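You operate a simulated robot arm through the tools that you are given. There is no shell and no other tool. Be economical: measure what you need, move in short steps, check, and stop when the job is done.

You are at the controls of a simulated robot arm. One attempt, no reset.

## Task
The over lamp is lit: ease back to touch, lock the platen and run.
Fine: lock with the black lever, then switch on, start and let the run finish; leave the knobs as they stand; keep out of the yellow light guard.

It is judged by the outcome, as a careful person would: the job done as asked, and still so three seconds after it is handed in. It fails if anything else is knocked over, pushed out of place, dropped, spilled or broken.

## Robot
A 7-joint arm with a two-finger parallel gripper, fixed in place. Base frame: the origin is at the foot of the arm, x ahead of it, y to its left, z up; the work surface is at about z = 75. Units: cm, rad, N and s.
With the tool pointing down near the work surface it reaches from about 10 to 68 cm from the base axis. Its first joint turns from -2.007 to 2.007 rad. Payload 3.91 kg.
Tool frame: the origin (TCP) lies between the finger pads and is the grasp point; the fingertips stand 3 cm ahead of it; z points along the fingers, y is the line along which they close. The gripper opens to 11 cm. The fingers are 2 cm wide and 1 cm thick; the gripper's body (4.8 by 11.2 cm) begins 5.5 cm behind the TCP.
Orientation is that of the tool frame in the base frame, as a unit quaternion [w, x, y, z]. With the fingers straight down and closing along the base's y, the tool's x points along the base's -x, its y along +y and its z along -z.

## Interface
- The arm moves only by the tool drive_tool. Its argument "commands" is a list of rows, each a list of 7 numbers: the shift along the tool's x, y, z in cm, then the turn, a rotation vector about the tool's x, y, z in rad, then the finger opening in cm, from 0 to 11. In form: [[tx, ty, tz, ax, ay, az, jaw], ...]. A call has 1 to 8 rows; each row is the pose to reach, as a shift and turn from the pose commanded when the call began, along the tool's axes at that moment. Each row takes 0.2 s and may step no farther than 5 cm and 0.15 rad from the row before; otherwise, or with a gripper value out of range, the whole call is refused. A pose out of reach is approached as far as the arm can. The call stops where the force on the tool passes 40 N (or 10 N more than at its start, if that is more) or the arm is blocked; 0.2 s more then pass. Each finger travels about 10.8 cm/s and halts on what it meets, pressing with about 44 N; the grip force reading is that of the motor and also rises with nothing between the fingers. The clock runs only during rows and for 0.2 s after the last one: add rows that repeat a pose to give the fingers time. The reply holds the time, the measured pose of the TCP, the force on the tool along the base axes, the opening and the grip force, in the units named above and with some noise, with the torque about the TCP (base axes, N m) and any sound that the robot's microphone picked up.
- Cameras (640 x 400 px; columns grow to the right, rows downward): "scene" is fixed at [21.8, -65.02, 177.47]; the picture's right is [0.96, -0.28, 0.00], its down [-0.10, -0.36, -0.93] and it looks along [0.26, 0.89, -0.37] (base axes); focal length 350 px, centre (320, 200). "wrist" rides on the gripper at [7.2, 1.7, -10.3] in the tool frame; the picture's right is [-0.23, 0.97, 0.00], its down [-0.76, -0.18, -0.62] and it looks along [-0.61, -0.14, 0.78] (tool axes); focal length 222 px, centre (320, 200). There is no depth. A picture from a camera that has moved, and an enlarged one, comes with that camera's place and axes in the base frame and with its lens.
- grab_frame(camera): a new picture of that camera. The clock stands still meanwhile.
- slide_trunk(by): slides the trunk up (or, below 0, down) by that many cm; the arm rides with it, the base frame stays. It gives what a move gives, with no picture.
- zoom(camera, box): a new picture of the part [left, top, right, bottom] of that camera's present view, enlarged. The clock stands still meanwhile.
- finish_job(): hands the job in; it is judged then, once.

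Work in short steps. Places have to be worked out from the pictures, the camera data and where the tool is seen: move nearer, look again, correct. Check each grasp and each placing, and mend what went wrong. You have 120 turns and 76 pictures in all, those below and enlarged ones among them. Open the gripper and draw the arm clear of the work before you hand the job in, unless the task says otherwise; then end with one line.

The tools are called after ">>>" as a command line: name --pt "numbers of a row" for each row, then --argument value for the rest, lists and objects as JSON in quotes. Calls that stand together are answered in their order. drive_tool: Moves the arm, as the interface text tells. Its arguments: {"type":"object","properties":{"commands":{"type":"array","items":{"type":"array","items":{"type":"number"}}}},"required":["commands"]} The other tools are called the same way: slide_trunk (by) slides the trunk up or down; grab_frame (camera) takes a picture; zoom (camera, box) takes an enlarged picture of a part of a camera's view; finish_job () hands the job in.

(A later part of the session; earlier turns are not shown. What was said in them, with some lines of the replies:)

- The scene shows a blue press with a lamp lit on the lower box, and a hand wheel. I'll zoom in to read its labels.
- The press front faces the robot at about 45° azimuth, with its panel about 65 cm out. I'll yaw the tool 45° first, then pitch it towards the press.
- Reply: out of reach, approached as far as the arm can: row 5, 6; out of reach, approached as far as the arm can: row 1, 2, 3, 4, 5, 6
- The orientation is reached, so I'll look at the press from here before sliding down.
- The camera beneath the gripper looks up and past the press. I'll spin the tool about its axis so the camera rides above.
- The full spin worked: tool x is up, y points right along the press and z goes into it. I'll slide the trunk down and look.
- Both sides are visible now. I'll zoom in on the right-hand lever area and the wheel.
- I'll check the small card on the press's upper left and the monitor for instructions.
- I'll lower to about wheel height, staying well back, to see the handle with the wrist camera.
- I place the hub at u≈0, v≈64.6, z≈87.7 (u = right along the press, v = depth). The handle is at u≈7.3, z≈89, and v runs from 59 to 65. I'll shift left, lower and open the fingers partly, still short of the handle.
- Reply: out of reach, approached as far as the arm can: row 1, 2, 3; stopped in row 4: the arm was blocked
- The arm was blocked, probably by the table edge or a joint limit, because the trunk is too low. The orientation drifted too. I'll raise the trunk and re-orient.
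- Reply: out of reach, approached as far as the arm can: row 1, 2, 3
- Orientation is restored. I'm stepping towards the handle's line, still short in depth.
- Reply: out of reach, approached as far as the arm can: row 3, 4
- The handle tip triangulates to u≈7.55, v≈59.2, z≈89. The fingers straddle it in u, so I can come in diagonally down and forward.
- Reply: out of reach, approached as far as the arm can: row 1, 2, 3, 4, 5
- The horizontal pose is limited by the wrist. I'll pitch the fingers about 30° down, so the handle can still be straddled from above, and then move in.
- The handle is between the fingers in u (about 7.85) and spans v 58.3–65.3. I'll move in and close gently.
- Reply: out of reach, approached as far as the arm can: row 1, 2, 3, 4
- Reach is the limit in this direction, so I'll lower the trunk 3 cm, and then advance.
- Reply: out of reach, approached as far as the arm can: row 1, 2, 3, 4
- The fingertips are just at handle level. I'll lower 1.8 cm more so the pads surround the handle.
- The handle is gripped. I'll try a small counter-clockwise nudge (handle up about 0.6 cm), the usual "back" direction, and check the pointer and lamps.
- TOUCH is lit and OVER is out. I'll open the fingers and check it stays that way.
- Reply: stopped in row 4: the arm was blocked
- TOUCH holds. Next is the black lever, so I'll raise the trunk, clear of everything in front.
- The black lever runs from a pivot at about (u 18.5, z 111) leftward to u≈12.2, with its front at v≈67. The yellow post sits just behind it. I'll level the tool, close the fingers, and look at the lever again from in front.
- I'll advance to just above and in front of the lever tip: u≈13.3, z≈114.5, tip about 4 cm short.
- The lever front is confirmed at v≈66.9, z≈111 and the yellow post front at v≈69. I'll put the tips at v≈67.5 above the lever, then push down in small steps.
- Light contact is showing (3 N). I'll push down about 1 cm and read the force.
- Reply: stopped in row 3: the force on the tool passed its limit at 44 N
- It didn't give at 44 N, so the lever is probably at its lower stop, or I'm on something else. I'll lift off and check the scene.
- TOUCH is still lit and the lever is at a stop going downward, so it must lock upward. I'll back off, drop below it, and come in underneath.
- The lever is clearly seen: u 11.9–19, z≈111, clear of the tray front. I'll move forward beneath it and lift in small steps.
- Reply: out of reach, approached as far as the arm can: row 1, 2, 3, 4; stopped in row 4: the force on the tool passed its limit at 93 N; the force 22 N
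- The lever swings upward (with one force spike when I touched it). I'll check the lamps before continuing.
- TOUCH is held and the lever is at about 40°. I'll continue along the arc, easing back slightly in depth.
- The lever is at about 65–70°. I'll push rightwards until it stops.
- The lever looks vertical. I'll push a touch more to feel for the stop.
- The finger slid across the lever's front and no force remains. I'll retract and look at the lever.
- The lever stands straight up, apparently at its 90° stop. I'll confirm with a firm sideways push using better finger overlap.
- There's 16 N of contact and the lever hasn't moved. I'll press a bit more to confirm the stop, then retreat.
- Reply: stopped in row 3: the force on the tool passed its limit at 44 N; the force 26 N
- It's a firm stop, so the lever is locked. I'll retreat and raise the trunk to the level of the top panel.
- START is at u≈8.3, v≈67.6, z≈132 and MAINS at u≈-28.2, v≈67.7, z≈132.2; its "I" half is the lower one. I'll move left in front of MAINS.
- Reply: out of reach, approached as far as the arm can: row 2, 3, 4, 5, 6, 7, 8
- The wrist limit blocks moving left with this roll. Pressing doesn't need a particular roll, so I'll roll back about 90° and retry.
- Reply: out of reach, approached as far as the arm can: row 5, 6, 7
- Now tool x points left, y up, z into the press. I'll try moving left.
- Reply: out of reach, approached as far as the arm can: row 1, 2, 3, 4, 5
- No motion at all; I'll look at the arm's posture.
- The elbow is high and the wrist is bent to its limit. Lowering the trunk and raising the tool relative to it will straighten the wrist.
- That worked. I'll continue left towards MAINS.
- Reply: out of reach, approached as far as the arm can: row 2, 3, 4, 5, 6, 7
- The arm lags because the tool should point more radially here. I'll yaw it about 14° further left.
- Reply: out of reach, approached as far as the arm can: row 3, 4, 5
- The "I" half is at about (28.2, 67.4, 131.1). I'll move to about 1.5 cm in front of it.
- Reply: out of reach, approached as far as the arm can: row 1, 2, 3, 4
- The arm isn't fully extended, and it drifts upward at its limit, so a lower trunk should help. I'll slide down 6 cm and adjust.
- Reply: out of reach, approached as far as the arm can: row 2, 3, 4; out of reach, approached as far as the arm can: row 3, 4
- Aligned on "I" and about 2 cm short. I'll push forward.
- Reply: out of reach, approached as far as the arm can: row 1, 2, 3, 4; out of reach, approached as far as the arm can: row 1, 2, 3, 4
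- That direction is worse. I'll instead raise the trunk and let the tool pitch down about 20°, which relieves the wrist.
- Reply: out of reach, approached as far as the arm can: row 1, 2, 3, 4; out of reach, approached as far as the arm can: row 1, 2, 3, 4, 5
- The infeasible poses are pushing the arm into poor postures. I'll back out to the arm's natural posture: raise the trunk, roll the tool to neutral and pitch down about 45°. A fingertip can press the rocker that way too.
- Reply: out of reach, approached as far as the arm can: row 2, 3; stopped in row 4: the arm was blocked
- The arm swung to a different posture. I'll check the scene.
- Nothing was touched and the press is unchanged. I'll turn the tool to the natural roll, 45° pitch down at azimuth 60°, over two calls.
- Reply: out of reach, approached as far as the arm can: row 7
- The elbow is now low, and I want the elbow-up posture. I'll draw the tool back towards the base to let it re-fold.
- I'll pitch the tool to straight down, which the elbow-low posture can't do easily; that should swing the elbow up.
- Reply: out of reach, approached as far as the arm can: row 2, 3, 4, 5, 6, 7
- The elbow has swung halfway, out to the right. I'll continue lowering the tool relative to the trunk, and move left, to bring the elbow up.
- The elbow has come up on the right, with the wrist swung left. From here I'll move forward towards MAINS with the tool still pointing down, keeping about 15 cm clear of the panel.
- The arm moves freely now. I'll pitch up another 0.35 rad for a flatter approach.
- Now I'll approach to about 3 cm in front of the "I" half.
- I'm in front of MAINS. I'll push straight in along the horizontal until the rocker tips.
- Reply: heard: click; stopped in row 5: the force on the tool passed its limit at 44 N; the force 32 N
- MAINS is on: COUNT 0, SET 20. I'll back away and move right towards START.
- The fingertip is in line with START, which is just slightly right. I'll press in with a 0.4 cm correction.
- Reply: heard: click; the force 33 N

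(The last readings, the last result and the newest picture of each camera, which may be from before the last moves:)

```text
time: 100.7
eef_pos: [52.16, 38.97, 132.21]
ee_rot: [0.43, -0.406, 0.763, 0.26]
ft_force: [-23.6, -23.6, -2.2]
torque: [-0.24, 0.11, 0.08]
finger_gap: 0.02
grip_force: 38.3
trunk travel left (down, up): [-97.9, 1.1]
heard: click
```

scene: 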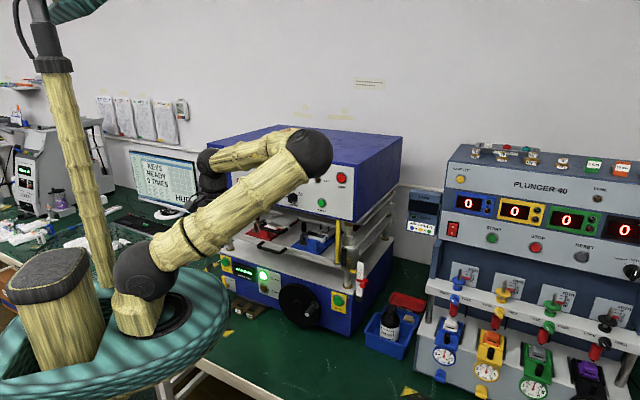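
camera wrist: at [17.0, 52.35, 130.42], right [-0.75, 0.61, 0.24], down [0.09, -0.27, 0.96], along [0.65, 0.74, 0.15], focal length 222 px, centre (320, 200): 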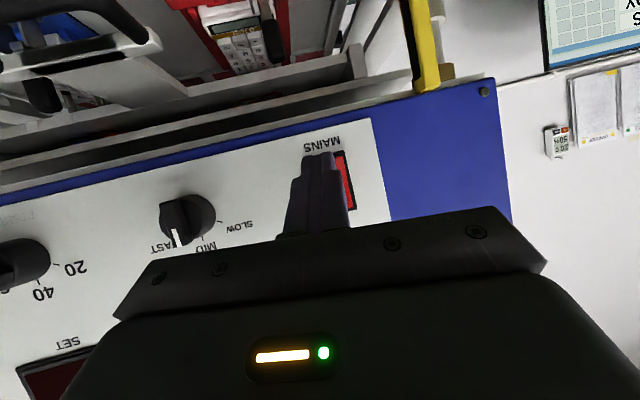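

A click. I'll back straight off and see whether it's running.

>>> drive_tool --pt "1 0.4 -2 0 0 0 0" --pt "2.4 0.8 -5 0 0 0 0" --pt "4 1 -9 0 0 0 0" --pt "5.5 1 -13 0 0 0 0"

>>> grab_frame --camera "scene"

```text
time: 101.7
eef_pos: [44.16, 27.81, 133.94]
ee_rot: [0.433, -0.404, 0.763, 0.26]
ft_force: [-0.2, -0.6, 0.0]
torque: [0.01, 0.01, 0.0]
finger_gap: 0.0
grip_force: 37.7
trunk travel left (down, up): [-97.9, 1.1]
```

```text
10 pictures are left
```

scene: 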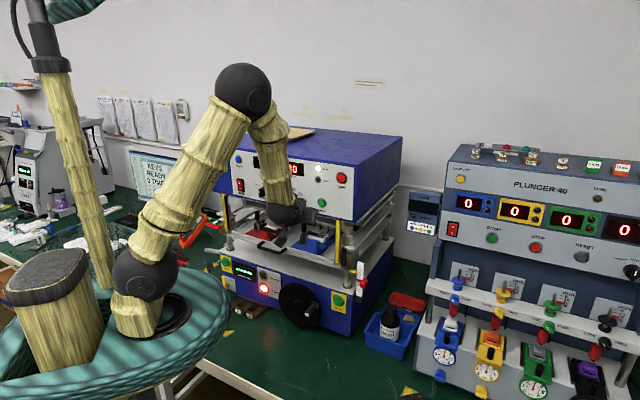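

RUN looks lit, but OVER seems lit as well. I'll zoom in on both.

>>> zoom --camera "scene" --box '[216, 140, 376, 240]'

>>> zoom --camera "scene" --box '[216, 235, 376, 335]'

```text
4.00 times, centred on (296, 190) of scene
camera zoom: at [21.8, -65.02, 177.47], right [0.96, -0.28, 0.0], down [-0.1, -0.36, -0.93], along [0.26, 0.89, -0.37], focal length 1398 px, centre (416, 240)
```

zoom: 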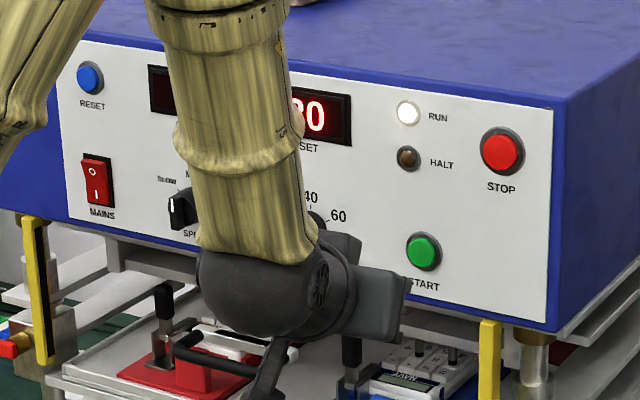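

```text
4.00 times, centred on (296, 285) of scene
camera zoom: at [21.8, -65.02, 177.47], right [0.96, -0.28, 0.0], down [-0.1, -0.36, -0.93], along [0.26, 0.89, -0.37], focal length 1398 px, centre (416, -140)
```

zoom: 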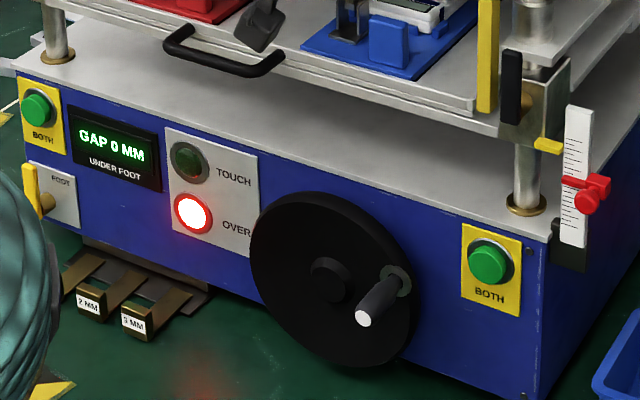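

RUN is lit. OVER may be lit only because the plungers are down mid-stroke, and the SET digit is partly hidden. I'll move the arm left and back out of view while the run proceeds.

>>> drive_tool --pt "2 2 -4 0 0 0 0" --pt "2.5 6 -6 0 0 0 0" --pt "2.5 10 -6 0 0 0 0" --pt "2.5 14 -6 0 0 0 0" --pt "2.5 18 -6 0 0 0 0" --pt "2.5 22 -6 0 0 0 0"

>>> grab_frame --camera "scene"

```text
time: 103.1
eef_pos: [24.49, 40.57, 137.76]
ee_rot: [0.433, -0.406, 0.763, 0.258]
ft_force: [0.0, -0.4, 0.1]
torque: [0.01, 0.0, 0.01]
finger_gap: 0.0
grip_force: 37.7
out of reach, approached as far as the arm can: row 1, 2, 3, 4, 5, 6
trunk travel left (down, up): [-97.9, 1.1]
```

```text
7 pictures are left
```

scene: 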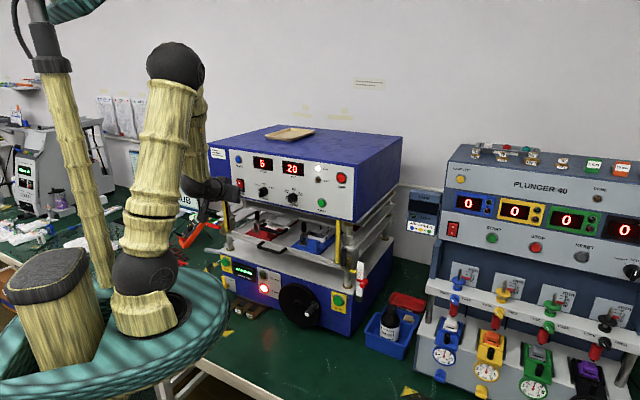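

COUNT is advancing (about 5–6 of 20). I'll wait in place and open the gripper.

>>> drive_tool --pt "0 0 0 0 0 0 2" --pt "0 0 0 0 0 0 4" --pt "0 0 0 0 0 0 4" --pt "0 0 0 0 0 0 4" --pt "0 0 0 0 0 0 4" --pt "0 0 0 0 0 0 4" --pt "0 0 0 0 0 0 4" --pt "0 0 0 0 0 0 4"

>>> drive_tool --pt "0 0 0 0 0 0 4" --pt "0 0 0 0 0 0 4" --pt "0 0 0 0 0 0 4" --pt "0 0 0 0 0 0 4" --pt "0 0 0 0 0 0 4" --pt "0 0 0 0 0 0 4" --pt "0 0 0 0 0 0 4" --pt "0 0 0 0 0 0 4"

>>> drive_tool --pt "0 0 0 0 0 0 4" --pt "0 0 0 0 0 0 4" --pt "0 0 0 0 0 0 4" --pt "0 0 0 0 0 0 4" --pt "0 0 0 0 0 0 4" --pt "0 0 0 0 0 0 4" --pt "0 0 0 0 0 0 4" --pt "0 0 0 0 0 0 4"

>>> drive_tool --pt "0 0 0 0 0 0 4" --pt "0 0 0 0 0 0 4" --pt "0 0 0 0 0 0 4" --pt "0 0 0 0 0 0 4" --pt "0 0 0 0 0 0 4" --pt "0 0 0 0 0 0 4" --pt "0 0 0 0 0 0 4" --pt "0 0 0 0 0 0 4"

>>> zoom --camera "scene" --box '[205, 140, 381, 320]'

```text
time: 104.9
eef_pos: [24.69, 40.48, 137.78]
ee_rot: [0.431, -0.405, 0.763, 0.259]
ft_force: [0.6, 0.3, -0.1]
torque: [0.02, 0.03, -0.04]
finger_gap: 4.0
grip_force: 0.1
trunk travel left (down, up): [-97.9, 1.1]
```

```text
time: 106.7
eef_pos: [24.78, 40.33, 137.81]
ee_rot: [0.432, -0.405, 0.764, 0.259]
ft_force: [-0.1, 0.0, -0.6]
torque: [0.0, 0.02, -0.01]
finger_gap: 3.98
grip_force: 0.0
trunk travel left (down, up): [-97.9, 1.1]
```

```text
time: 108.5
eef_pos: [24.76, 40.43, 137.79]
ee_rot: [0.432, -0.405, 0.763, 0.259]
ft_force: [-0.7, 0.6, -0.2]
torque: [-0.02, 0.02, 0.04]
finger_gap: 4.02
grip_force: 0.0
trunk travel left (down, up): [-97.9, 1.1]
```

```text
time: 110.3
eef_pos: [24.85, 40.45, 137.77]
ee_rot: [0.432, -0.404, 0.764, 0.258]
ft_force: [0.0, -0.4, 0.2]
torque: [0.0, -0.02, 0.03]
finger_gap: 4.01
grip_force: 0.1
trunk travel left (down, up): [-97.9, 1.1]
```

```text
2.22 times, centred on (293, 230) of scene
camera zoom: at [21.8, -65.02, 177.47], right [0.96, -0.28, 0.0], down [-0.1, -0.36, -0.93], along [0.26, 0.89, -0.37], focal length 777 px, centre (380, 133)
```

zoom: 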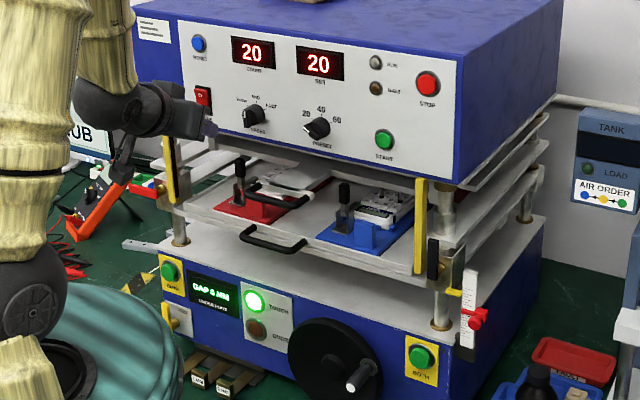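

COUNT is 20 of 20, RUN and HALT are out, TOUCH is lit, the lever is up and locked, and the knobs are unchanged. The gripper is open and well clear of the press, so I'm handing in.

>>> finish_job

```text
The job is handed in.
```

The job is done: I eased the platen back to TOUCH, locked it with the black lever and switched on MAINS. The run went to 20 of 20 with no HALT, the knobs are as they were, and I kept clear of the yellow light guard.
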